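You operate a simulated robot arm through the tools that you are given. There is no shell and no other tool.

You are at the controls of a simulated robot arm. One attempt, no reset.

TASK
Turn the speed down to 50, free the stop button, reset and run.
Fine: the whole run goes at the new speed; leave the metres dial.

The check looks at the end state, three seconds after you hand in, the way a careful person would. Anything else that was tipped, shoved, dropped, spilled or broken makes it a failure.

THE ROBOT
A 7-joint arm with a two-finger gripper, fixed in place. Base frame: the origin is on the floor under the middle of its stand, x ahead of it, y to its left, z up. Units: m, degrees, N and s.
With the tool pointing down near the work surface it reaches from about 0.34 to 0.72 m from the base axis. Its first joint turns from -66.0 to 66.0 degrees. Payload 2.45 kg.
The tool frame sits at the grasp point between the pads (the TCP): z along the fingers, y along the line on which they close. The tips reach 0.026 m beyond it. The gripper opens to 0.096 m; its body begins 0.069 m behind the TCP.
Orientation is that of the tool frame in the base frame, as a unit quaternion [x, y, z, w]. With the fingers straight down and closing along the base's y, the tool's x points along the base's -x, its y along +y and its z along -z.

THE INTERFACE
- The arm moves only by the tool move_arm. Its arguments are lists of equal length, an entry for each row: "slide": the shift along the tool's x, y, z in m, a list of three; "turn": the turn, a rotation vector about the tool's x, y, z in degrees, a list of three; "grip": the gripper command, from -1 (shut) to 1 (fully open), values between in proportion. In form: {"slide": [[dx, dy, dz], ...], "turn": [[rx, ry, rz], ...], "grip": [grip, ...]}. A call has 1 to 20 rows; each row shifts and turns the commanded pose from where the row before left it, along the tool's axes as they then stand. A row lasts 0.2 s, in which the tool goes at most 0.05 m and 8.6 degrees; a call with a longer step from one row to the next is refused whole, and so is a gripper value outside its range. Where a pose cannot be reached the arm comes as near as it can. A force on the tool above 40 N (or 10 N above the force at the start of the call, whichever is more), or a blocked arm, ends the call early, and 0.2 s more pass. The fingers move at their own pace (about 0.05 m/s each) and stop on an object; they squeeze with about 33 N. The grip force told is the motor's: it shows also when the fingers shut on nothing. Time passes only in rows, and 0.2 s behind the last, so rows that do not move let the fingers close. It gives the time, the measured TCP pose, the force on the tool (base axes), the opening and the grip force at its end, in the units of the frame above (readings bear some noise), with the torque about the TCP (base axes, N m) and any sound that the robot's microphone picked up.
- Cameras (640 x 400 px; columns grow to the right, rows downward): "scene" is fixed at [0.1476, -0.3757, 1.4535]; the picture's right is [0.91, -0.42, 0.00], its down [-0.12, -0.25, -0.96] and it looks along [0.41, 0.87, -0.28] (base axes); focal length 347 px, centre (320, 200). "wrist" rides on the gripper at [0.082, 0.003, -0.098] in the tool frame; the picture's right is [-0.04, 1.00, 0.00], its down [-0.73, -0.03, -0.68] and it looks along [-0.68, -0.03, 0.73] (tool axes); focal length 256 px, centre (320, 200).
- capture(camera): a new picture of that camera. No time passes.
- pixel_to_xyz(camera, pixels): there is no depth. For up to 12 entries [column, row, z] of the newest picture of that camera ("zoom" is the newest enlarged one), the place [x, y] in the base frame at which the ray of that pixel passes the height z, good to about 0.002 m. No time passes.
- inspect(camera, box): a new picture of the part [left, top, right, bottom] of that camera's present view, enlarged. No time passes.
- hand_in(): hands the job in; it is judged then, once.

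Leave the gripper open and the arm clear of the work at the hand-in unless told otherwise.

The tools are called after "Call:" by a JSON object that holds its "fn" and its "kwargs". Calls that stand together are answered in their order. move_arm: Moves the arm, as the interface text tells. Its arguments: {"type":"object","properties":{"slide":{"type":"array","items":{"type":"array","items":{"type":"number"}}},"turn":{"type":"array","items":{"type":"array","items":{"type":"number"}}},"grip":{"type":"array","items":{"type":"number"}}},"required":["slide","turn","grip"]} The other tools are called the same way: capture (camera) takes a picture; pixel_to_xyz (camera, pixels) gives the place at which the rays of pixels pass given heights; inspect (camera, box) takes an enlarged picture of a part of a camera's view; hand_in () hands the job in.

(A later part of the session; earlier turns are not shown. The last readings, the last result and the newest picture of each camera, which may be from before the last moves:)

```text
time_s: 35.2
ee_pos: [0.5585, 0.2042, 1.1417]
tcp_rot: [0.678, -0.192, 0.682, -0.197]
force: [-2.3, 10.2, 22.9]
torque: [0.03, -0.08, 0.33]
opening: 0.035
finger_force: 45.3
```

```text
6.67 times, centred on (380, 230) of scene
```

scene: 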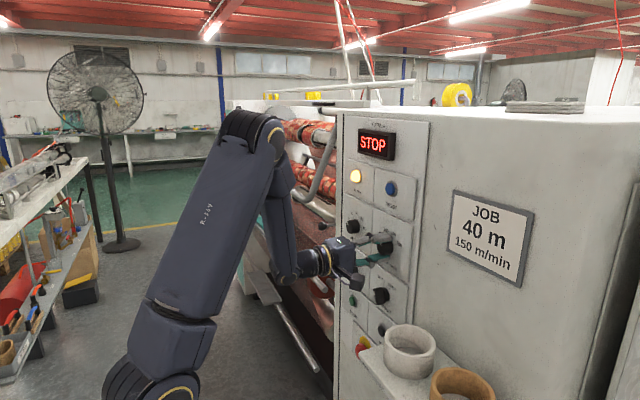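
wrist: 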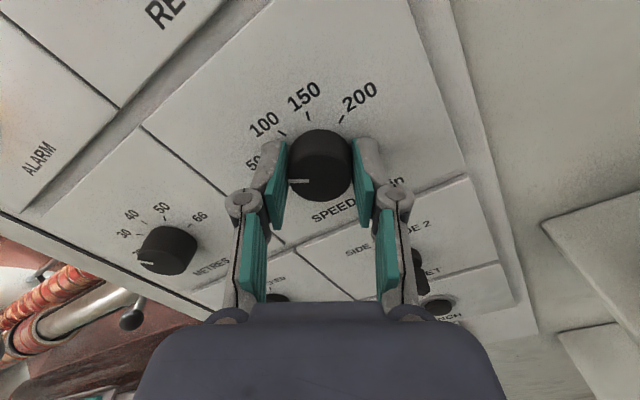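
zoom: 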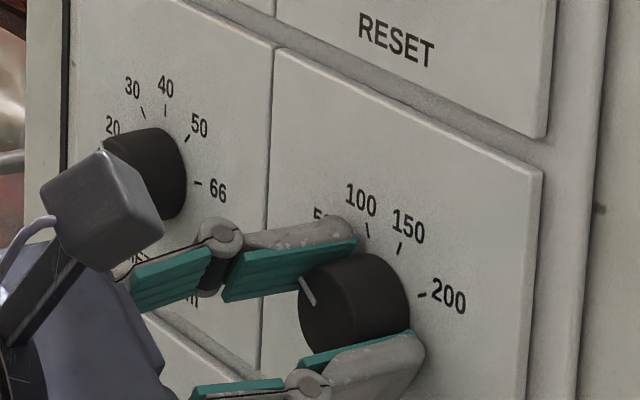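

Turned about 118°. Side load is modest (25 N). I'll open the fingers, back straight off, and read the dial.

Call:
{"fn": "move_arm", "kwargs": {"slide": [[0, 0, 0], [0, 0, 0], [0, 0, 0], [0, 0, -0.02], [0, 0, -0.03], [0, 0, -0.03], [0, 0, 0]], "turn": [[0, 0, 0], [0, 0, 0], [0, 0, 0], [0, 0, 0], [0, 0, 0], [0, 0, 0], [0, 0, 0]], "grip": [0.46, 0.46, 0.46, 0.46, 0.46, 0.46, 0.46]}}

Call:
{"fn": "capture", "kwargs": {"camera": "wrist"}}

Call:
{"fn": "inspect", "kwargs": {"camera": "scene", "box": [340, 200, 420, 260]}}

```text
time_s: 36.8
ee_pos: [0.479, 0.2026, 1.1397]
tcp_rot: [0.679, -0.193, 0.68, -0.196]
force: [0.1, 0.5, -0.8]
torque: [0.0, -0.03, 0.0]
opening: 0.0701
finger_force: 0.1
```

```text
taken
```

wrist: 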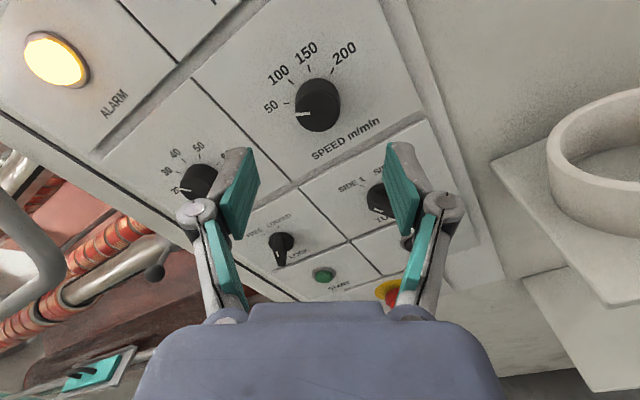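

```text
6.67 times, centred on (380, 230) of scene
```

zoom: 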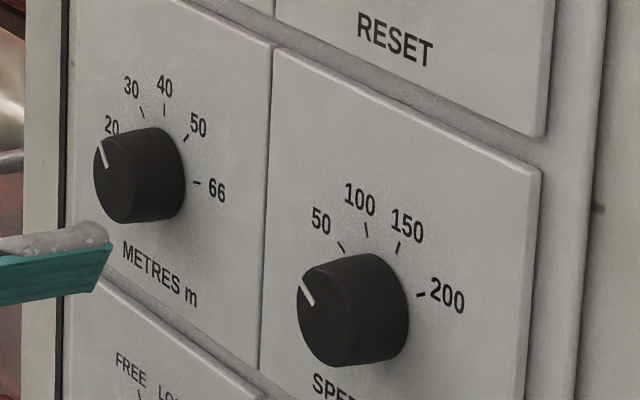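

The pointer is now by the 50 tick. I'll zoom the wrist view to measure it precisely.

Call:
{"fn": "inspect", "kwargs": {"camera": "wrist", "box": [255, 40, 375, 140]}}

Call:
{"fn": "inspect", "kwargs": {"camera": "wrist", "box": [285, 85, 345, 130]}}

```text
4.00 times, centred on (315, 90) of wrist
```

zoom: 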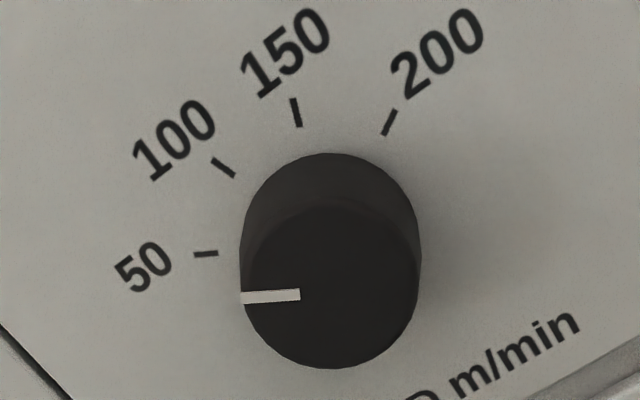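

```text
8.89 times, centred on (315, 108) of wrist
```

zoom: 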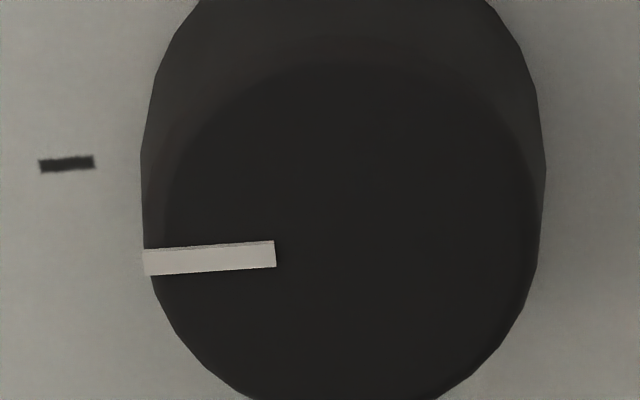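

By circle-fitting the four ticks they lie at ±60° and ±20°, and the mark measures about -60°, i.e. on 50. I'll double-check with a tighter scene zoom, and also confirm METRES is unchanged.

Call:
{"fn": "inspect", "kwargs": {"camera": "scene", "box": [364, 222, 404, 256]}}

Call:
{"fn": "inspect", "kwargs": {"camera": "scene", "box": [340, 208, 374, 238]}}

```text
11.76 times, centred on (384, 239) of scene
```

zoom: 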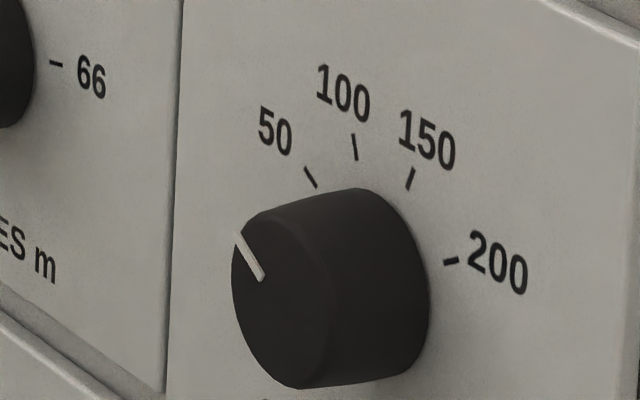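

```text
13.33 times, centred on (357, 223) of scene
```

zoom: 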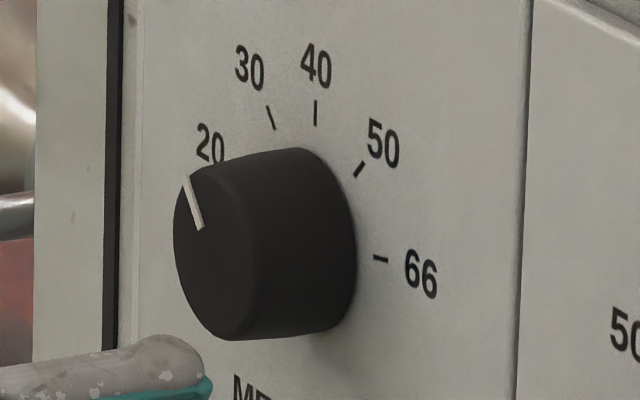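

Both views agree: SPEED is on 50 and METRES is unchanged at 20. Next, the STOP button at about (0.573, 0.274, 0.817). I'll descend at x≈0.46 to z≈0.87, y≈0.274 and look at it.

Call:
{"fn": "move_arm", "kwargs": {"slide": [[-0.0279, -0.0046, -0.003], [-0.0279, -0.0046, -0.003], [-0.0326, 0.0095, -0.003], [-0.0326, 0.0095, -0.003], [-0.0326, 0.0095, -0.003], [-0.0326, 0.0095, -0.003], [-0.0326, 0.0095, -0.003], [0, 0, 0]], "turn": [[0, 0, 0], [0, 0, 0], [0, 0, 0], [0, 0, 0], [0, 0, 0], [0, 0, 0], [0, 0, 0], [0, 0, 0]], "grip": [0.46, 0.46, 0.46, 0.46, 0.46, 0.46, 0.46, 0.46]}}

Call:
{"fn": "capture", "kwargs": {"camera": "wrist"}}

Call:
{"fn": "capture", "kwargs": {"camera": "scene"}}

```text
time_s: 38.6
ee_pos: [0.4577, 0.2866, 0.9348]
tcp_rot: [0.679, -0.192, 0.68, -0.197]
force: [-0.2, -1.2, -0.1]
torque: [0.01, -0.02, 0.01]
opening: 0.0701
finger_force: 0.2
```

```text
taken
```

wrist: 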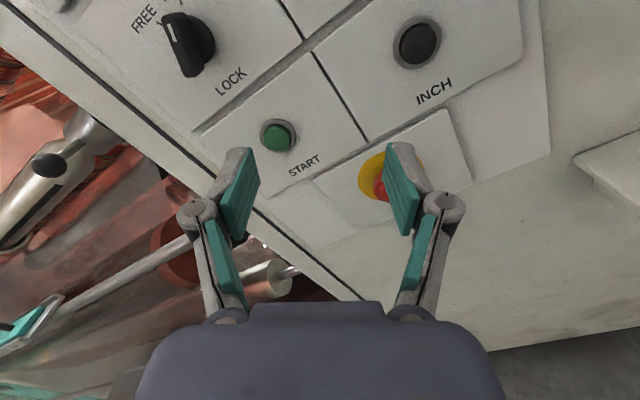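

```text
taken
```

scene: 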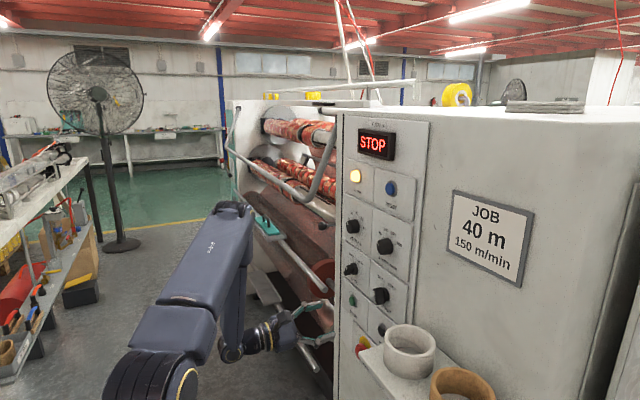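

I can see START (278,137), INCH (417,43) and the red STOP partly behind a finger at (385,185). I'll move in line with STOP and roll to bring the camera on top for a clear view.

Call:
{"fn": "move_arm", "kwargs": {"slide": [[-0.02, 0.02, -0.009], [-0.02, 0.02, -0.009], [0, 0, 0], [0, 0, 0], [0, 0, 0], [0, 0, 0], [0, 0, 0]], "turn": [[0, 0, 0], [0, 0, 0], [0, 0, -8], [0, 0, -8], [0, 0, -8], [0, 0, -8], [0, 0, 0]], "grip": [0.46, 0.46, 0.46, 0.46, 0.46, 0.46, 0.46]}}

Call:
{"fn": "capture", "kwargs": {"camera": "wrist"}}

```text
time_s: 40.2
ee_pos: [0.4403, 0.273, 0.8811]
tcp_rot: [0.706, 0.003, 0.708, -0.001]
force: [-1.3, 0.4, -0.1]
torque: [0.02, 0.0, 0.02]
opening: 0.0701
finger_force: 0.1
```

```text
taken
```

wrist: 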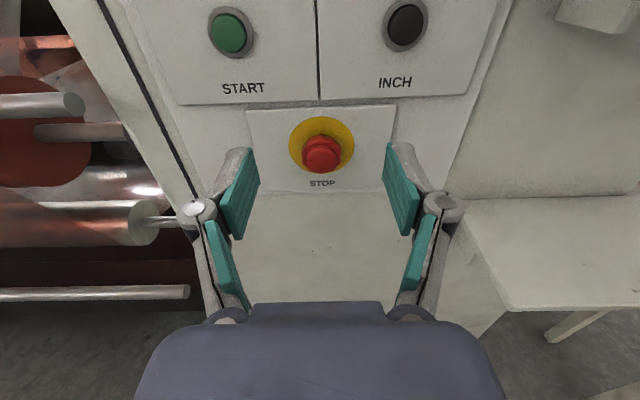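

Good, upright view now: STOP at (321,155). Enlarging it to look for a twist arrow.

Call:
{"fn": "inspect", "kwargs": {"camera": "wrist", "box": [280, 110, 360, 195]}}

Call:
{"fn": "inspect", "kwargs": {"camera": "wrist", "box": [300, 130, 344, 176]}}

```text
4.71 times, centred on (320, 152) of wrist
```

zoom: 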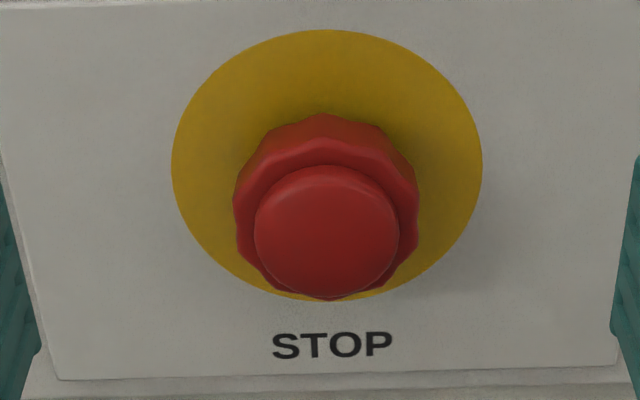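

```text
8.70 times, centred on (322, 153) of wrist
```

zoom: 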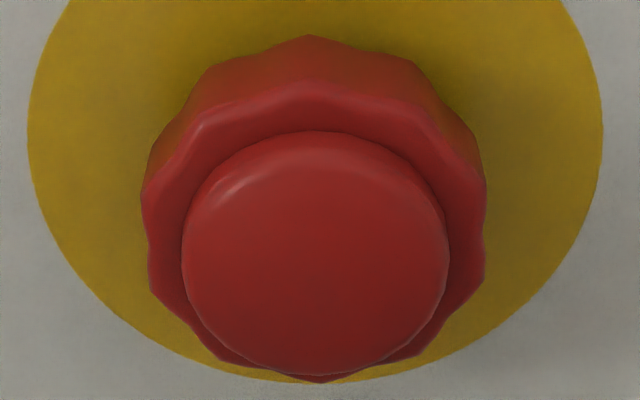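

The collar is scalloped (about 42 mm across) with a smooth cap — a twist-to-release type, no arrows drawn. Its axis is about (y 0.2748, z 0.8145), cap face x≈0.565-0.57. I'll drop to that height and approach to just short of the cap, jaws at 0.07.

Call:
{"fn": "move_arm", "kwargs": {"slide": [[-0.033, -0.001, 0], [-0.033, -0.0008, 0], [0, 0, 0.03], [0, 0, 0.03], [0, 0, 0.02], [0, 0, 0]], "turn": [[0, 0, 0], [0, 0, 0], [0, 0, 0], [0, 0, 0], [0, 0, 0], [0, 0, 0]], "grip": [0.5, 0.5, 0.5, 0.5, 0.5, 0.5]}}

Call:
{"fn": "capture", "kwargs": {"camera": "wrist"}}

Call:
{"fn": "inspect", "kwargs": {"camera": "scene", "box": [260, 280, 440, 400]}}

```text
time_s: 41.6
ee_pos: [0.5225, 0.2747, 0.814]
tcp_rot: [0.707, 0.001, 0.707, -0.001]
force: [-0.4, 0.5, -0.1]
torque: [-0.02, 0.01, 0.0]
opening: 0.0719
finger_force: 0.0
```

```text
taken
```

wrist: 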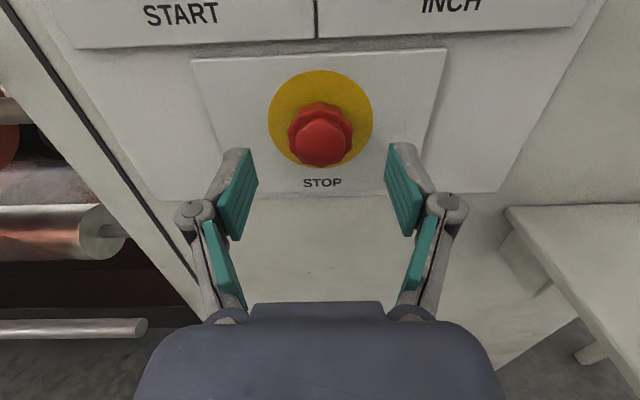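

```text
3.33 times, centred on (350, 340) of scene
```

zoom: 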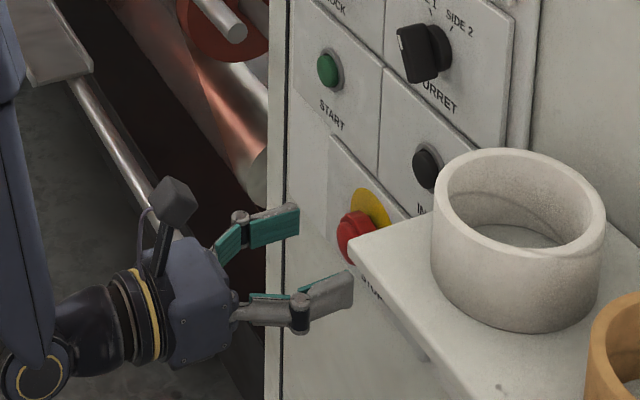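

Aligned (cap at (320,142), expected (320,141)). The collar spans roughly x 0.567-0.581. Moving in 0.034 m so the pads surround the collar without touching the plate.

Call:
{"fn": "move_arm", "kwargs": {"slide": [[0, 0, 0.012], [0, 0, 0.01], [0, 0, 0.007], [0, 0, 0.005], [0, 0, 0]], "turn": [[0, 0, 0], [0, 0, 0], [0, 0, 0], [0, 0, 0], [0, 0, 0]], "grip": [0.5, 0.5, 0.5, 0.5, 0.5]}}

Call:
{"fn": "capture", "kwargs": {"camera": "wrist"}}

Call:
{"fn": "inspect", "kwargs": {"camera": "scene", "box": [300, 310, 410, 390]}}

```text
time_s: 42.8
ee_pos: [0.5555, 0.2753, 0.8144]
tcp_rot: [0.706, 0.001, 0.708, -0.001]
force: [0.8, -0.2, 0.2]
torque: [0.02, 0.02, 0.01]
opening: 0.0721
finger_force: 0.1
```

```text
taken
```

wrist: 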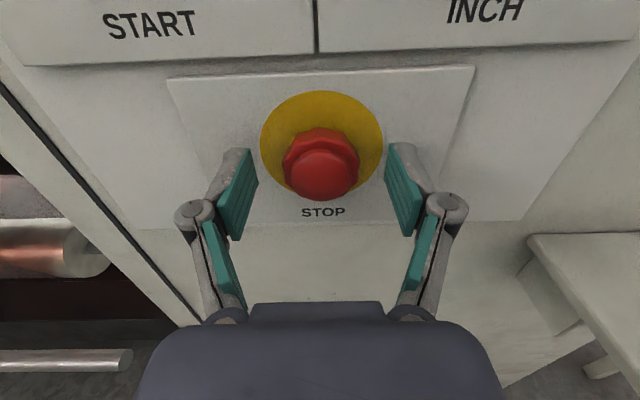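

```text
5.00 times, centred on (355, 350) of scene
```

zoom: 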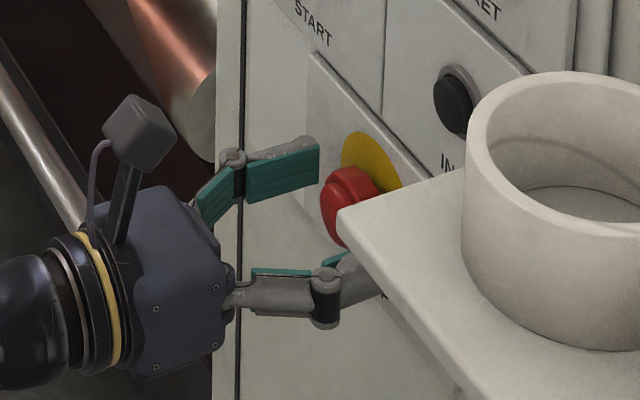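

The cap face is at x≈0.565 and the collar is partly within reach of the pads. I'll go 4 mm deeper for a fuller grip and then close gently.

Call:
{"fn": "move_arm", "kwargs": {"slide": [[0, 0, 0.004], [0, 0, 0], [0, 0, 0], [0, 0, 0], [0, 0, 0], [0, 0, 0]], "turn": [[0, 0, 0], [0, 0, 0], [0, 0, 0], [0, 0, 0], [0, 0, 0], [0, 0, 0]], "grip": [0.5, 0.5, -1, -1, -1, -1]}}

Call:
{"fn": "capture", "kwargs": {"camera": "wrist"}}

```text
time_s: 44.2
ee_pos: [0.5588, 0.2736, 0.8149]
tcp_rot: [0.706, 0.001, 0.708, 0.0]
force: [-2.6, -5.9, -0.4]
torque: [-0.03, -0.06, -0.18]
opening: 0.0405
finger_force: 45.2
```

```text
taken
```

wrist: 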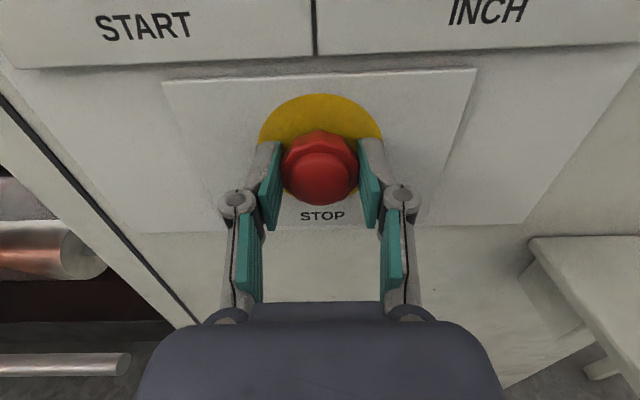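

The collar is gripped (opening 0.0405). Twisting clockwise, first 28°, watching torque and sound.

Call:
{"fn": "move_arm", "kwargs": {"slide": [[0, 0, 0], [0, 0, 0], [0, 0, 0], [0, 0, 0], [0, 0, 0]], "turn": [[0, 0, 7], [0, 0, 7], [0, 0, 7], [0, 0, 7], [0, 0, 0]], "grip": [-1, -1, -1, -1, -1]}}

Call:
{"fn": "capture", "kwargs": {"camera": "wrist"}}

```text
time_s: 45.4
ee_pos: [0.5588, 0.2751, 0.8144]
tcp_rot: [0.686, -0.172, 0.686, -0.172]
force: [-2.5, -16.8, 1.1]
torque: [-0.03, -0.07, -0.2]
opening: 0.0403
finger_force: 45.0
```

```text
taken
```

wrist: 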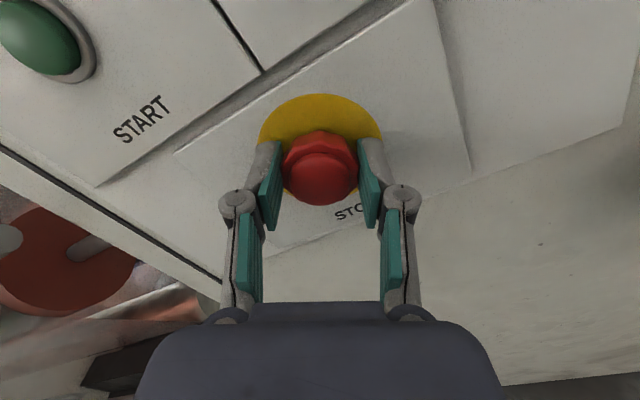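

It turns freely so far, with no pop yet. Continuing another 28° clockwise.

Call:
{"fn": "move_arm", "kwargs": {"slide": [[0, 0, 0], [0, 0, 0], [0, 0, 0], [0, 0, 0], [0, 0, 0]], "turn": [[0, 0, 7], [0, 0, 7], [0, 0, 7], [0, 0, 7], [0, 0, 0]], "grip": [-1, -1, -1, -1, -1]}}

Call:
{"fn": "capture", "kwargs": {"camera": "wrist"}}

Call:
{"fn": "inspect", "kwargs": {"camera": "scene", "box": [330, 110, 450, 200]}}

```text
time_s: 46.6
ee_pos: [0.5583, 0.2759, 0.8128]
tcp_rot: [0.626, -0.331, 0.623, -0.333]
force: [-3.3, -13.1, -13.6]
torque: [-0.21, 0.26, -0.36]
opening: 0.0398
finger_force: 44.8
```

```text
taken
```

wrist: 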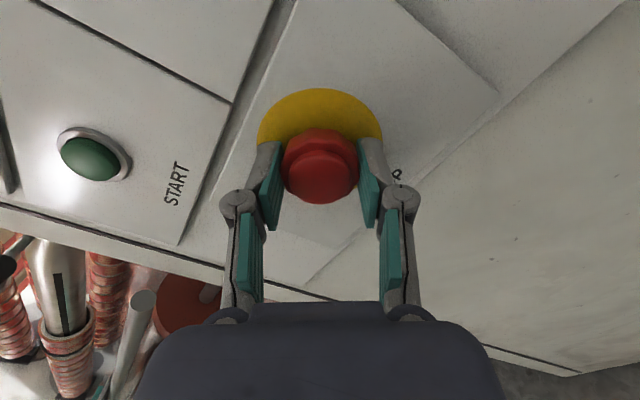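

```text
4.44 times, centred on (390, 155) of scene
```

zoom: 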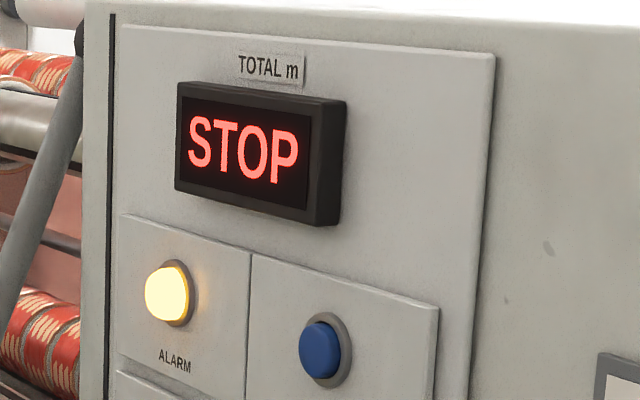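

Resistance has appeared (-0.21 N m), suggesting the collar reached the end of its twist. I'll open the fingers and see whether the button pops out.

Call:
{"fn": "move_arm", "kwargs": {"slide": [[0, 0, 0], [0, 0, 0], [0, 0, 0], [0, 0, 0]], "turn": [[0, 0, 0], [0, 0, 0], [0, 0, 0], [0, 0, 0]], "grip": [0.5, 0.5, 0.5, 0.5]}}

Call:
{"fn": "capture", "kwargs": {"camera": "wrist"}}

Call:
{"fn": "inspect", "kwargs": {"camera": "scene", "box": [330, 110, 450, 200]}}

Call:
{"fn": "inspect", "kwargs": {"camera": "scene", "box": [330, 320, 400, 370]}}

```text
time_s: 47.6
ee_pos: [0.5583, 0.2754, 0.8136]
tcp_rot: [0.624, -0.331, 0.624, -0.333]
force: [-0.2, 0.1, 0.0]
torque: [-0.03, 0.01, -0.01]
opening: 0.0721
finger_force: 0.0
```

```text
taken
```

wrist: 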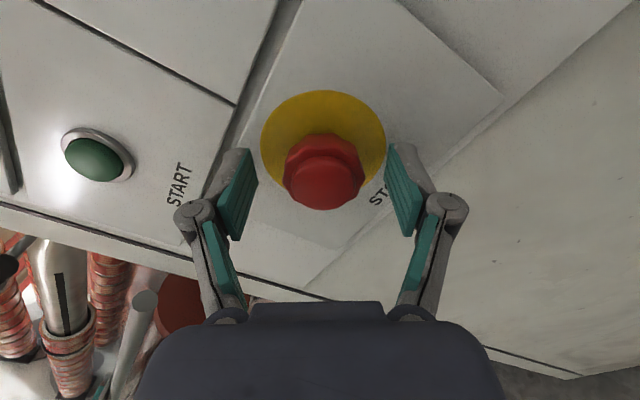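

```text
4.44 times, centred on (390, 155) of scene
```

zoom: 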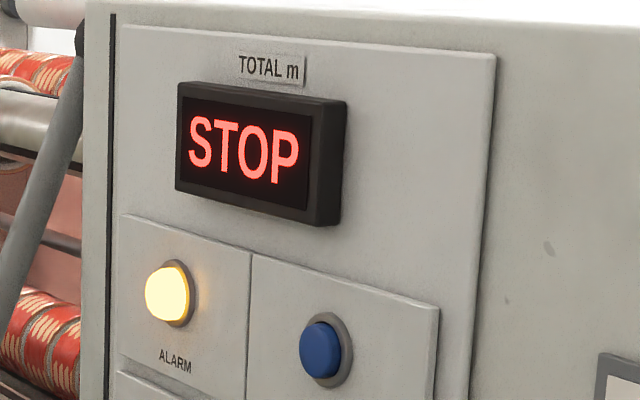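

```text
8.00 times, centred on (365, 345) of scene
```

zoom: 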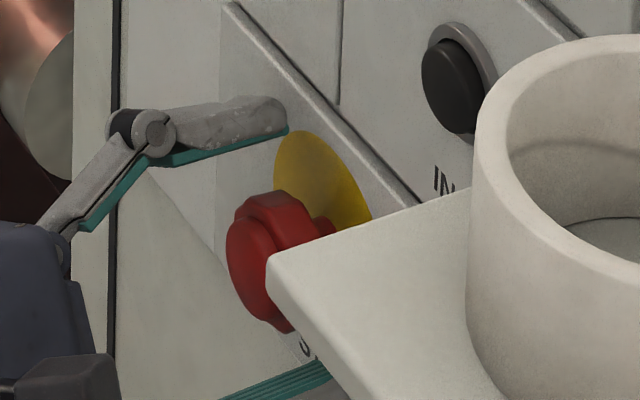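

The cap looks to have come out by about 4-5 mm (its edge in the scene view moved from (355,350) to (353.4,351)). I'll back straight off and compare with the earlier view to be sure.

Call:
{"fn": "move_arm", "kwargs": {"slide": [[0, 0, -0.02], [0, 0, -0.03], [0, 0, -0.035], [0, 0, -0.033], [0, 0, 0], [0, 0, 0], [0, 0, 0], [0, 0, 0], [0, 0, 0], [0, 0, 0], [0, 0, 0]], "turn": [[0, 0, 0], [0, 0, 0], [0, 0, 0], [0, 0, 0], [0, 0, -8], [0, 0, -8], [0, 0, -8], [0, 0, -8], [0, 0, -8], [0, 0, -8], [0, 0, -8]], "grip": [0.5, 0.5, 0.5, 0.5, 0.5, 0.5, 0.5, 0.5, 0.5, 0.5, 0.5]}}

Call:
{"fn": "move_arm", "kwargs": {"slide": [[0.033, 0, 0], [0.034, 0, 0], [0, 0, 0]], "turn": [[0, 0, 0], [0, 0, 0], [0, 0, 0]], "grip": [0.5, 0.5, 0.5]}}

Call:
{"fn": "inspect", "kwargs": {"camera": "wrist", "box": [280, 110, 360, 195]}}

Call:
{"fn": "inspect", "kwargs": {"camera": "scene", "box": [340, 320, 420, 375]}}

```text
time_s: 50.0
ee_pos: [0.441, 0.2758, 0.8138]
tcp_rot: [0.706, 0.003, 0.708, -0.001]
force: [-0.3, -0.2, -0.7]
torque: [0.02, 0.03, 0.03]
opening: 0.072
finger_force: 0.1
```

```text
time_s: 50.8
ee_pos: [0.4416, 0.2762, 0.8805]
tcp_rot: [0.706, 0.001, 0.708, 0.0]
force: [0.3, 0.3, -0.5]
torque: [-0.02, -0.01, 0.0]
opening: 0.072
finger_force: 0.1
```

```text
4.71 times, centred on (320, 152) of wrist
```

zoom: 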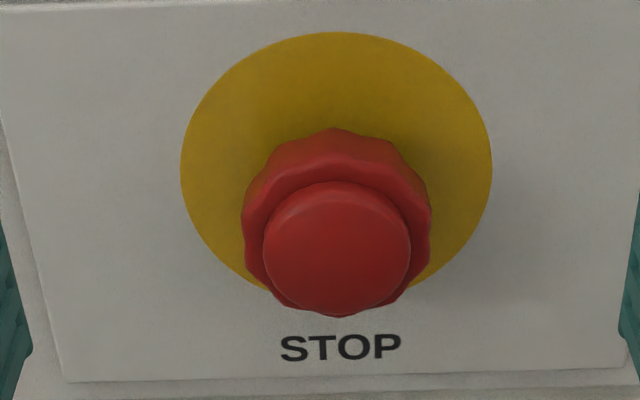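

```text
7.27 times, centred on (380, 348) of scene
```

zoom: 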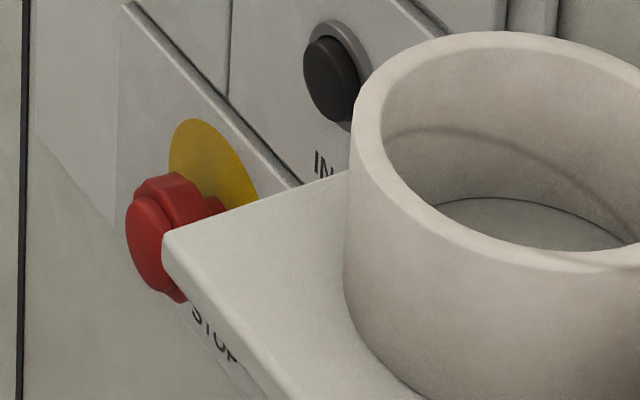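

The STOP button has clearly popped out (collar and cap stand further from the yellow disc than before). Next RESET: I'll rise at x≈0.44 to about (y 0.205, z 1.272) and shut the fingers to use them as a pusher.

Call:
{"fn": "move_arm", "kwargs": {"slide": [[0.0435, 0.0079, 0], [0.0435, 0.0079, 0], [0.0435, 0.0079, 0], [0.0435, 0.0079, 0], [0.0435, 0.0079, 0], [0.0435, 0.0079, 0], [0.0435, 0.0079, 0], [0.0435, 0.0079, 0], [0.0435, 0.0079, 0], [0, 0, 0], [0, 0, 0], [0, 0, 0]], "turn": [[0, 0, 0], [0, 0, 0], [0, 0, 0], [0, 0, 0], [0, 0, 0], [0, 0, 0], [0, 0, 0], [0, 0, 0], [0, 0, 0], [0, 0, 0], [0, 0, 0], [0, 0, 0]], "grip": [0.5, 0.5, 0.5, 0.5, 0.5, 0.5, 0.5, 0.5, -1, -1, -1, -1]}}

Call:
{"fn": "capture", "kwargs": {"camera": "wrist"}}

Call:
{"fn": "capture", "kwargs": {"camera": "scene"}}

```text
time_s: 53.4
ee_pos: [0.4411, 0.2045, 1.2724]
tcp_rot: [0.706, 0.001, 0.708, -0.001]
force: [0.0, 0.0, 0.6]
torque: [-0.01, 0.01, 0.02]
opening: 0.0
finger_force: 19.9
```

```text
taken
```

wrist: 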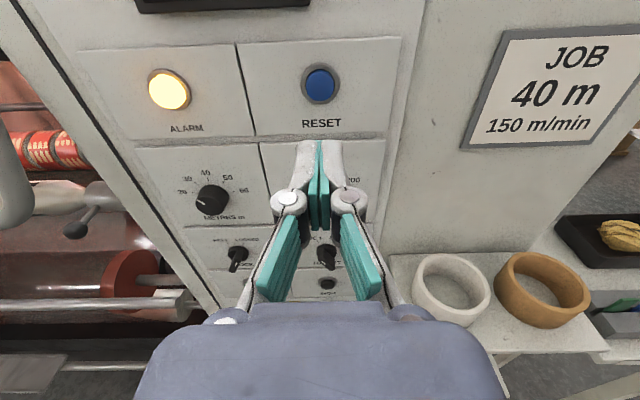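

```text
taken
```

scene: 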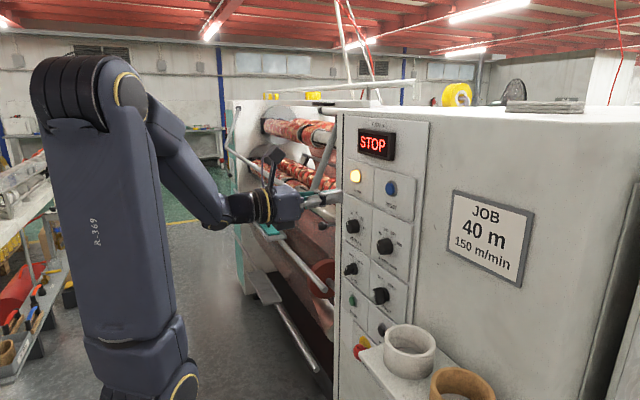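

Aligned: RESET appears at (320,85), exactly where the tool axis should meet it. Moving to just short of it (tips at x≈0.572).

Call:
{"fn": "move_arm", "kwargs": {"slide": [[0, 0, 0.04], [0, 0, 0.035], [0, 0, 0.02], [0, 0, 0.01], [0, 0, 0]], "turn": [[0, 0, 0], [0, 0, 0], [0, 0, 0], [0, 0, 0], [0, 0, 0]], "grip": [-1, -1, -1, -1, -1]}}

Call:
{"fn": "capture", "kwargs": {"camera": "wrist"}}

Call:
{"fn": "inspect", "kwargs": {"camera": "scene", "box": [330, 130, 450, 220]}}

```text
time_s: 54.6
ee_pos: [0.5447, 0.2044, 1.2733]
tcp_rot: [0.706, 0.001, 0.708, 0.0]
force: [-0.8, -0.6, 0.1]
torque: [-0.01, 0.02, 0.0]
opening: 0.0001
finger_force: 27.9
```

```text
taken
```

wrist: 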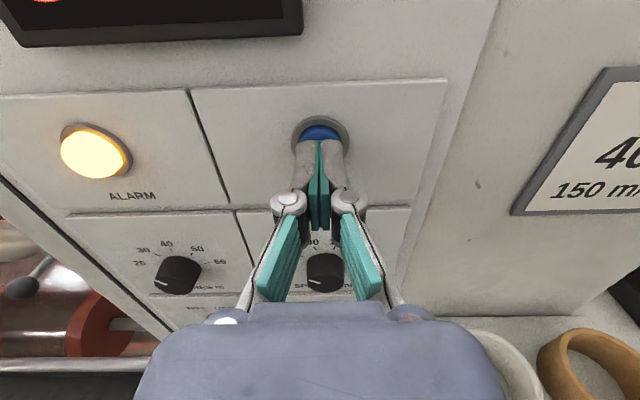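

```text
4.44 times, centred on (390, 175) of scene
```

zoom: 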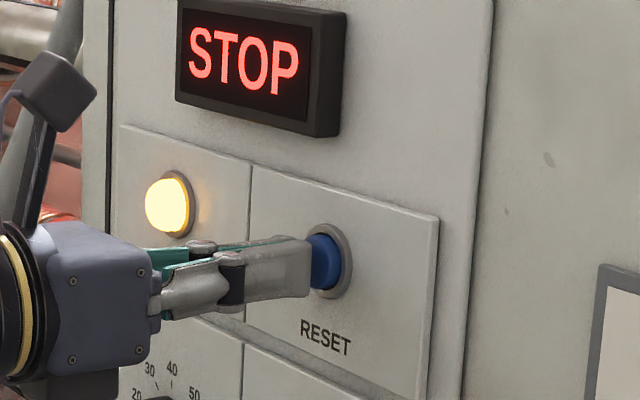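

The closed fingers are right in front of RESET, nothing touched yet. Pressing in 3-4 mm steps.

Call:
{"fn": "move_arm", "kwargs": {"slide": [[0, 0, 0.004], [0, 0, 0.004], [0, 0, 0.004], [0, 0, 0.003], [0, 0, 0.003]], "turn": [[0, 0, 0], [0, 0, 0], [0, 0, 0], [0, 0, 0], [0, 0, 0]], "grip": [-1, -1, -1, -1, -1]}}

Call:
{"fn": "inspect", "kwargs": {"camera": "scene", "box": [330, 110, 450, 220]}}

```text
time_s: 55.8
ee_pos: [0.5612, 0.2043, 1.273]
tcp_rot: [0.705, 0.001, 0.709, -0.001]
force: [-33.2, -9.5, 0.2]
torque: [-0.01, 0.01, -0.23]
opening: 0.0059
finger_force: 28.4
heard: click
```

```text
3.64 times, centred on (390, 165) of scene
```

zoom: 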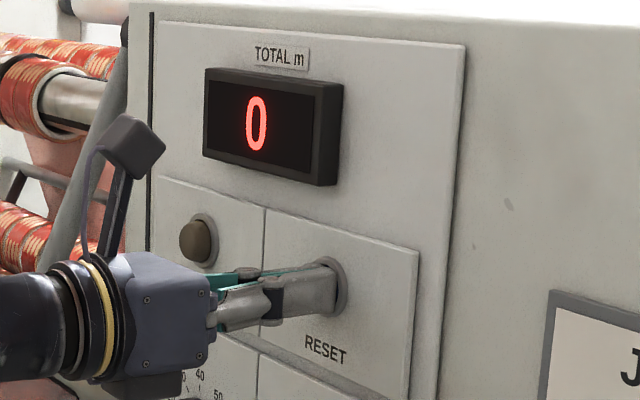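

RESET clicked: the display now reads 0 and the alarm lamp is off. I'll back off and recheck the dials before starting.

Call:
{"fn": "move_arm", "kwargs": {"slide": [[0, 0, -0.02], [0, 0, -0.035], [0, 0, -0.035], [0, 0, -0.03], [0, 0, 0]], "turn": [[0, 0, 0], [0, 0, 0], [0, 0, 0], [0, 0, 0], [0, 0, 0]], "grip": [-1, -1, -1, -1, -1]}}

Call:
{"fn": "inspect", "kwargs": {"camera": "scene", "box": [330, 110, 430, 270]}}

Call:
{"fn": "inspect", "kwargs": {"camera": "scene", "box": [364, 222, 404, 256]}}

Call:
{"fn": "inspect", "kwargs": {"camera": "scene", "box": [330, 240, 420, 360]}}

```text
time_s: 57.0
ee_pos: [0.443, 0.2043, 1.2707]
tcp_rot: [0.706, 0.002, 0.708, -0.001]
force: [-0.6, 0.6, 0.0]
torque: [-0.05, -0.01, 0.0]
opening: 0.0
finger_force: 28.5
```

```text
2.50 times, centred on (380, 190) of scene
```

zoom: 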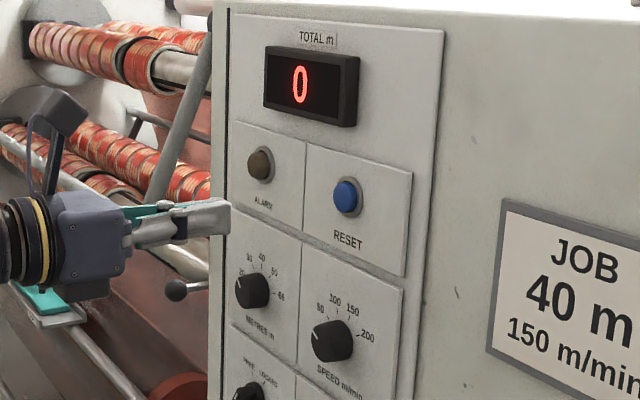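

```text
11.76 times, centred on (384, 239) of scene
```

zoom: 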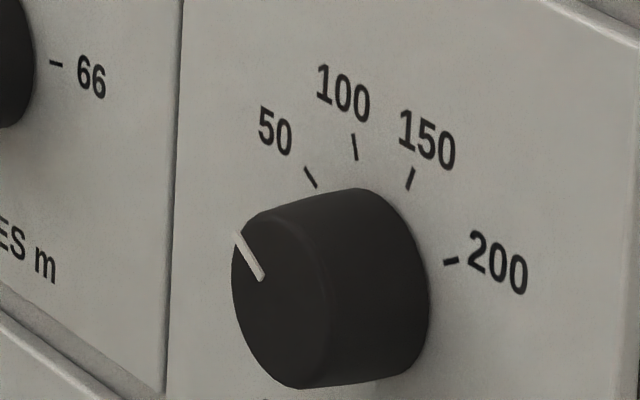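

```text
3.33 times, centred on (375, 300) of scene
```

zoom: 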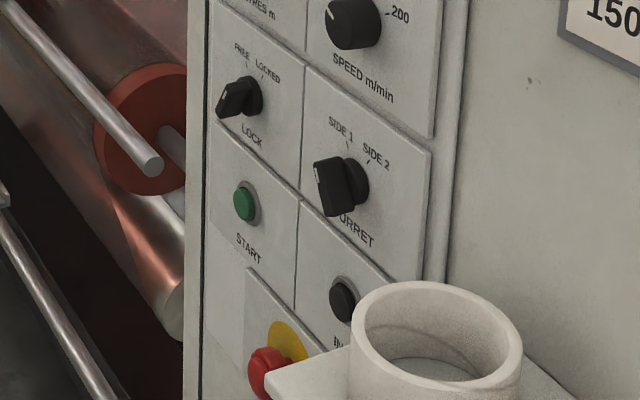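

SPEED still on 50, METRES at 20, LOCK on LOCKED, TURRET on SIDE 1, STOP out, display 0. Now moving to START at about (y 0.345, z 0.923), staying around x 0.44-0.475.

Call:
{"fn": "move_arm", "kwargs": {"slide": [[-0.0433, -0.0175, 0.004], [-0.0433, -0.0175, 0.004], [-0.0433, -0.0175, 0.004], [-0.0433, -0.0175, 0.004], [-0.0433, -0.0175, 0.004], [-0.0433, -0.0175, 0.004], [-0.0433, -0.0175, 0.004], [-0.0433, -0.0175, 0.004], [0, 0, 0]], "turn": [[0, 0, 0], [0, 0, 0], [0, 0, 0], [0, 0, 0], [0, 0, 0], [0, 0, 0], [0, 0, 0], [0, 0, 0], [0, 0, 0]], "grip": [-1, -1, -1, -1, -1, -1, -1, -1, -1]}}

Call:
{"fn": "capture", "kwargs": {"camera": "wrist"}}

Call:
{"fn": "capture", "kwargs": {"camera": "scene"}}

```text
time_s: 59.0
ee_pos: [0.4738, 0.3446, 0.926]
tcp_rot: [0.706, 0.002, 0.708, -0.002]
force: [-0.3, 0.1, -0.4]
torque: [-0.01, -0.03, -0.02]
opening: 0.0001
finger_force: 28.5
```

```text
taken
```

wrist: 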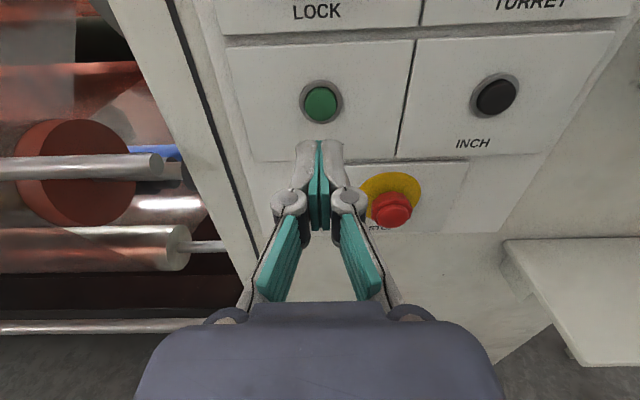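

```text
taken
```

scene: 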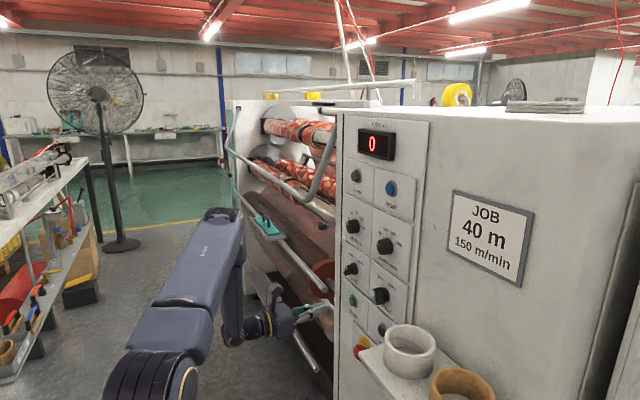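

START is at (321,103), about 3 mm below my axis. I'll correct by -3 mm in z and move to just short of it.

Call:
{"fn": "move_arm", "kwargs": {"slide": [[-0.003, 0, 0.025], [0, 0, 0.025], [0, 0, 0.015], [0, 0, 0.005], [0, 0, 0]], "turn": [[0, 0, 0], [0, 0, 0], [0, 0, 0], [0, 0, 0], [0, 0, 0]], "grip": [-1, -1, -1, -1, -1]}}

Call:
{"fn": "capture", "kwargs": {"camera": "wrist"}}

Call:
{"fn": "inspect", "kwargs": {"camera": "scene", "box": [300, 260, 420, 370]}}

```text
time_s: 60.2
ee_pos: [0.546, 0.3446, 0.9252]
tcp_rot: [0.706, 0.002, 0.708, -0.001]
force: [0.0, -0.2, 0.2]
torque: [0.01, 0.0, 0.0]
opening: 0.0001
finger_force: 28.5
```

```text
taken
```

wrist: 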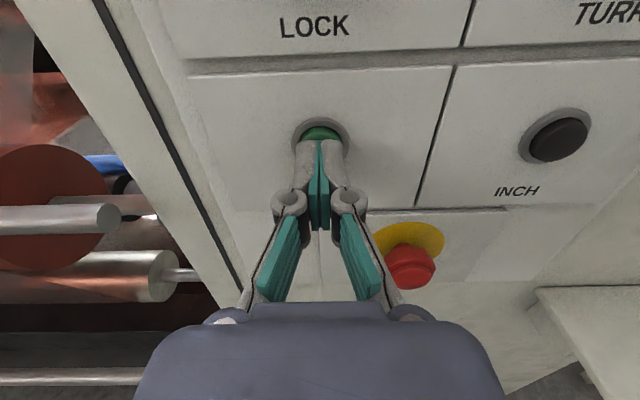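

```text
3.64 times, centred on (360, 315) of scene
```

zoom: 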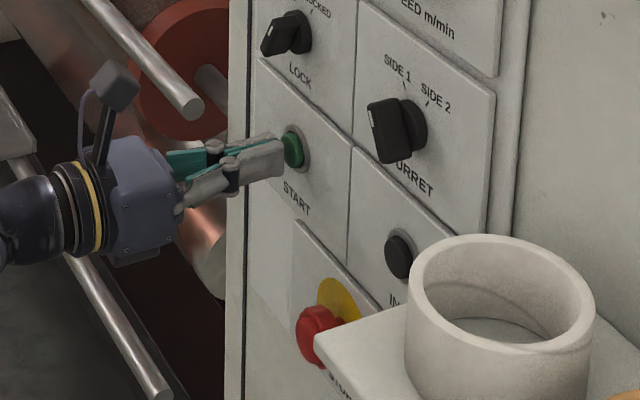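

Same geometry as the RESET press. Pressing START in small steps and listening for the click.

Call:
{"fn": "move_arm", "kwargs": {"slide": [[0, 0, 0.004], [0, 0, 0.004], [0, 0, 0.004], [0, 0, 0.003], [0, 0, 0.002]], "turn": [[0, 0, 0], [0, 0, 0], [0, 0, 0], [0, 0, 0], [0, 0, 0]], "grip": [-1, -1, -1, -1, -1]}}

Call:
{"fn": "inspect", "kwargs": {"camera": "scene", "box": [330, 110, 450, 220]}}

```text
time_s: 61.4
ee_pos: [0.5589, 0.3451, 0.9232]
tcp_rot: [0.706, 0.003, 0.708, -0.002]
force: [-28.1, -6.6, 4.5]
torque: [0.05, -0.1, -0.19]
opening: 0.0062
finger_force: 28.5
heard: click
```

```text
3.64 times, centred on (390, 165) of scene
```

zoom: 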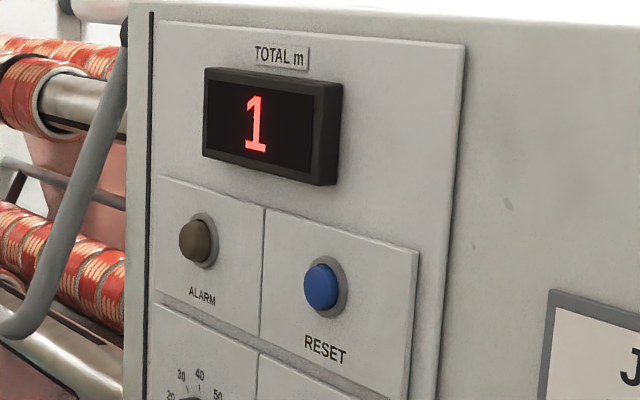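

START clicked and the counter is running (1 m). I'll back straight off and open the gripper, then watch the run.

Call:
{"fn": "move_arm", "kwargs": {"slide": [[0, 0, -0.02], [0, 0, -0.035], [0, 0, -0.035], [0, 0, -0.02], [0, 0, 0], [0, 0, 0], [0, 0, 0]], "turn": [[0, 0, 0], [0, 0, 0], [0, 0, 0], [0, 0, 0], [0, 0, 0], [0, 0, 0], [0, 0, 0]], "grip": [-1, -1, -1, -1, 1, 1, 1]}}

Call:
{"fn": "capture", "kwargs": {"camera": "scene"}}

Call:
{"fn": "inspect", "kwargs": {"camera": "scene", "box": [330, 110, 430, 270]}}

```text
time_s: 63.0
ee_pos: [0.4511, 0.3451, 0.9232]
tcp_rot: [0.707, 0.001, 0.708, -0.001]
force: [-0.5, 0.2, -0.6]
torque: [0.01, 0.0, 0.0]
opening: 0.0737
finger_force: 0.0
```

```text
taken
```

scene: 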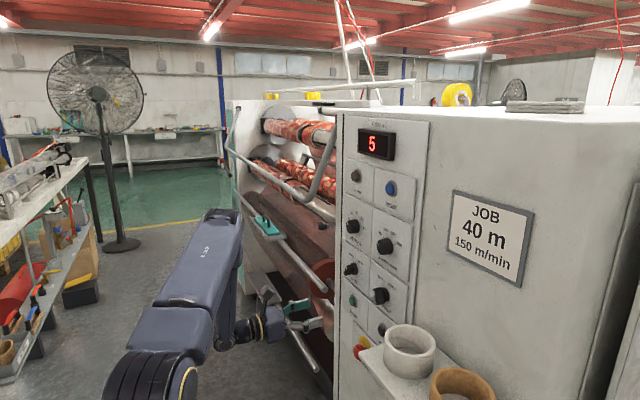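

```text
2.50 times, centred on (380, 190) of scene
```

zoom: 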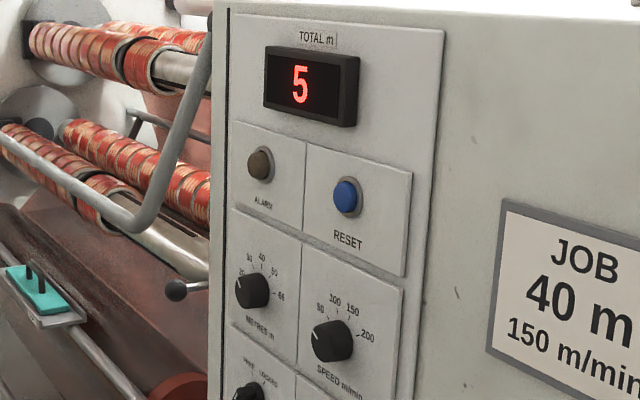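

The counter went from 1 to 5 m in 1.6 s, faster than 50 m/min would give in real time. I'll measure the rate more carefully with short waits.

Call:
{"fn": "move_arm", "kwargs": {"slide": [[0, 0, 0], [0, 0, 0], [0, 0, 0], [0, 0, 0]], "turn": [[0, 0, 0], [0, 0, 0], [0, 0, 0], [0, 0, 0]], "grip": [1, 1, 1, 1]}}

Call:
{"fn": "inspect", "kwargs": {"camera": "scene", "box": [330, 110, 430, 270]}}

```text
time_s: 64.0
ee_pos: [0.4513, 0.3432, 0.9227]
tcp_rot: [0.707, 0.001, 0.708, -0.001]
force: [-0.6, -0.7, 0.0]
torque: [0.0, -0.02, -0.02]
opening: 0.096
finger_force: 0.1
```

```text
2.50 times, centred on (380, 190) of scene
```

zoom: 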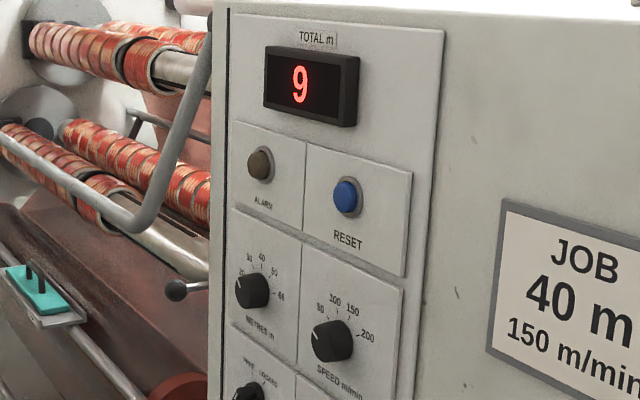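

The count went 5→9 in 1.0 s (over 3 m/s). I need more data points to see the actual rate and what happens at the end of the run.

Call:
{"fn": "move_arm", "kwargs": {"slide": [[0, 0, 0], [0, 0, 0], [0, 0, 0], [0, 0, 0]], "turn": [[0, 0, 0], [0, 0, 0], [0, 0, 0], [0, 0, 0]], "grip": [1, 1, 1, 1]}}

Call:
{"fn": "inspect", "kwargs": {"camera": "scene", "box": [330, 110, 430, 270]}}

```text
time_s: 65.0
ee_pos: [0.4506, 0.3444, 0.9239]
tcp_rot: [0.706, 0.002, 0.708, -0.002]
force: [0.4, -0.3, 0.1]
torque: [0.02, -0.01, 0.02]
opening: 0.0959
finger_force: 0.0
```

```text
2.50 times, centred on (380, 190) of scene
```

zoom: 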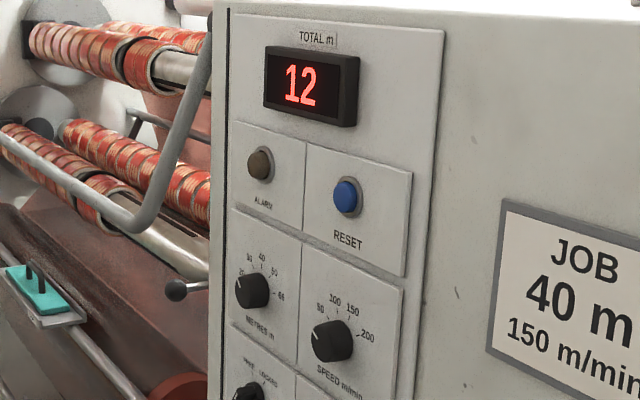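

12 m at 65.0 s. Taking closer readings through to the end of the run.

Call:
{"fn": "move_arm", "kwargs": {"slide": [[0, 0, 0], [0, 0, 0]], "turn": [[0, 0, 0], [0, 0, 0]], "grip": [1, 1]}}

Call:
{"fn": "inspect", "kwargs": {"camera": "scene", "box": [330, 110, 430, 270]}}

```text
time_s: 65.6
ee_pos: [0.4516, 0.3443, 0.9226]
tcp_rot: [0.707, 0.001, 0.708, -0.001]
force: [0.7, 0.1, 0.7]
torque: [0.03, -0.02, -0.03]
opening: 0.0959
finger_force: 0.1
```

```text
2.50 times, centred on (380, 190) of scene
```

zoom: 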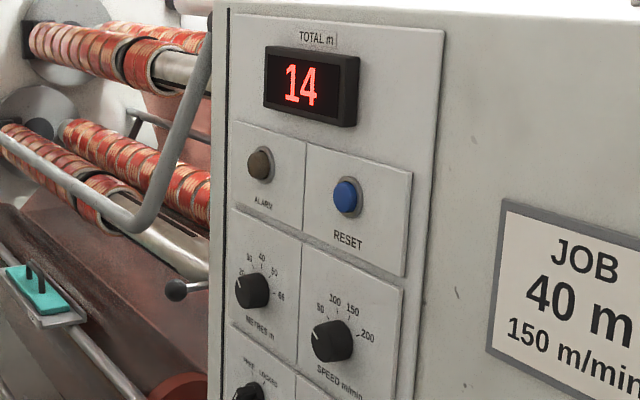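

14 m at 65.6 s — roughly 3.3 m/s. I'll keep watching to the end of the run before drawing conclusions.

Call:
{"fn": "move_arm", "kwargs": {"slide": [[0, 0, 0], [0, 0, 0]], "turn": [[0, 0, 0], [0, 0, 0]], "grip": [1, 1]}}

Call:
{"fn": "inspect", "kwargs": {"camera": "scene", "box": [220, 90, 440, 280]}}

Call:
{"fn": "move_arm", "kwargs": {"slide": [[0, 0, 0]], "turn": [[0, 0, 0]], "grip": [1]}}

Call:
{"fn": "inspect", "kwargs": {"camera": "scene", "box": [220, 90, 440, 280]}}

```text
time_s: 66.2
ee_pos: [0.451, 0.3444, 0.9232]
tcp_rot: [0.706, 0.002, 0.708, -0.001]
force: [0.7, 0.1, 0.0]
torque: [0.01, 0.03, -0.04]
opening: 0.0962
finger_force: 0.0
```

```text
2.11 times, centred on (330, 185) of scene
```

zoom: 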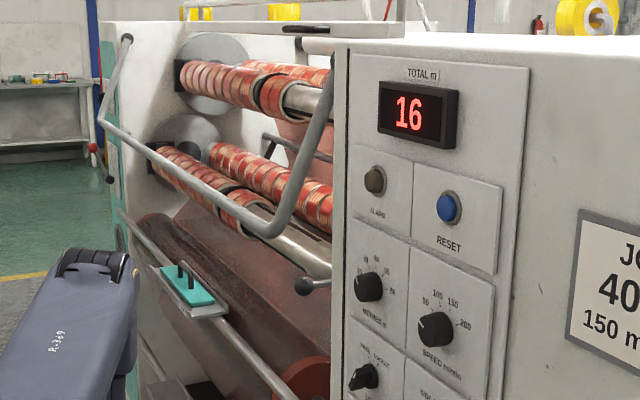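

```text
time_s: 66.6
ee_pos: [0.4516, 0.3438, 0.9235]
tcp_rot: [0.706, 0.001, 0.708, 0.0]
force: [0.0, 0.6, -0.2]
torque: [-0.03, 0.02, 0.03]
opening: 0.0962
finger_force: 0.1
```

```text
2.11 times, centred on (330, 185) of scene
```

zoom: 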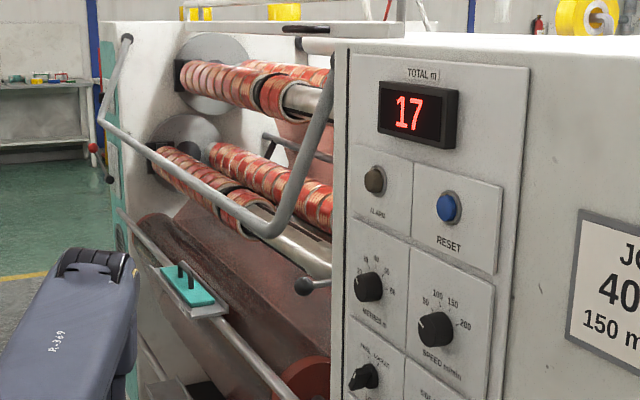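

16 m at 66.2 s, 17 m at 66.6 s. Watching the last metres and the stop.

Call:
{"fn": "move_arm", "kwargs": {"slide": [[0, 0, 0], [0, 0, 0]], "turn": [[0, 0, 0], [0, 0, 0]], "grip": [1, 1]}}

Call:
{"fn": "inspect", "kwargs": {"camera": "scene", "box": [220, 90, 440, 280]}}

Call:
{"fn": "move_arm", "kwargs": {"slide": [[0, 0, 0], [0, 0, 0], [0, 0, 0]], "turn": [[0, 0, 0], [0, 0, 0], [0, 0, 0]], "grip": [1, 1, 1]}}

Call:
{"fn": "inspect", "kwargs": {"camera": "scene", "box": [220, 90, 440, 280]}}

```text
time_s: 67.2
ee_pos: [0.4513, 0.3447, 0.9224]
tcp_rot: [0.707, 0.002, 0.708, -0.001]
force: [-0.3, 0.1, 0.5]
torque: [-0.01, -0.02, 0.0]
opening: 0.0957
finger_force: 0.0
```

```text
2.11 times, centred on (330, 185) of scene
```

zoom: 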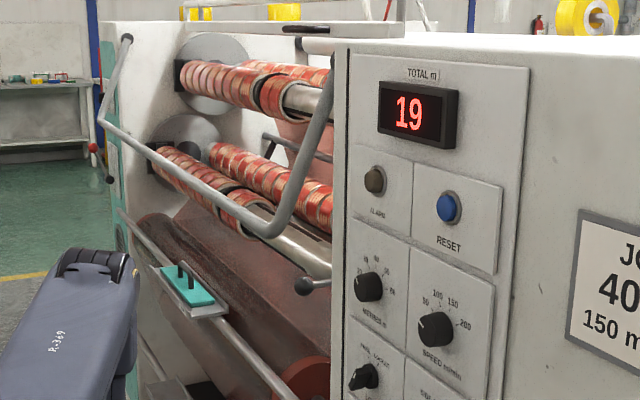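

```text
time_s: 68.0
ee_pos: [0.4516, 0.3435, 0.9227]
tcp_rot: [0.706, 0.001, 0.708, -0.001]
force: [0.3, -0.4, 0.0]
torque: [-0.01, 0.03, 0.02]
opening: 0.096
finger_force: 0.0
```

```text
2.11 times, centred on (330, 185) of scene
```

zoom: 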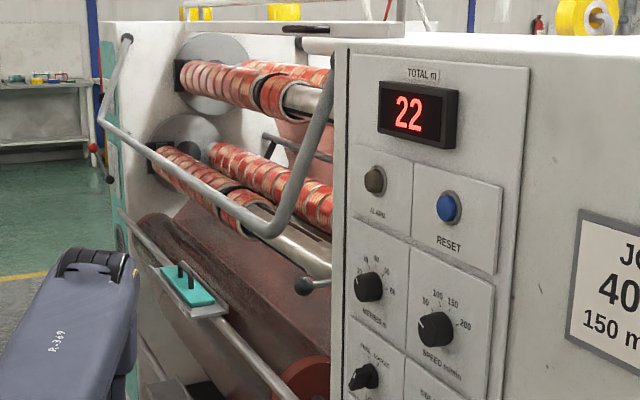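

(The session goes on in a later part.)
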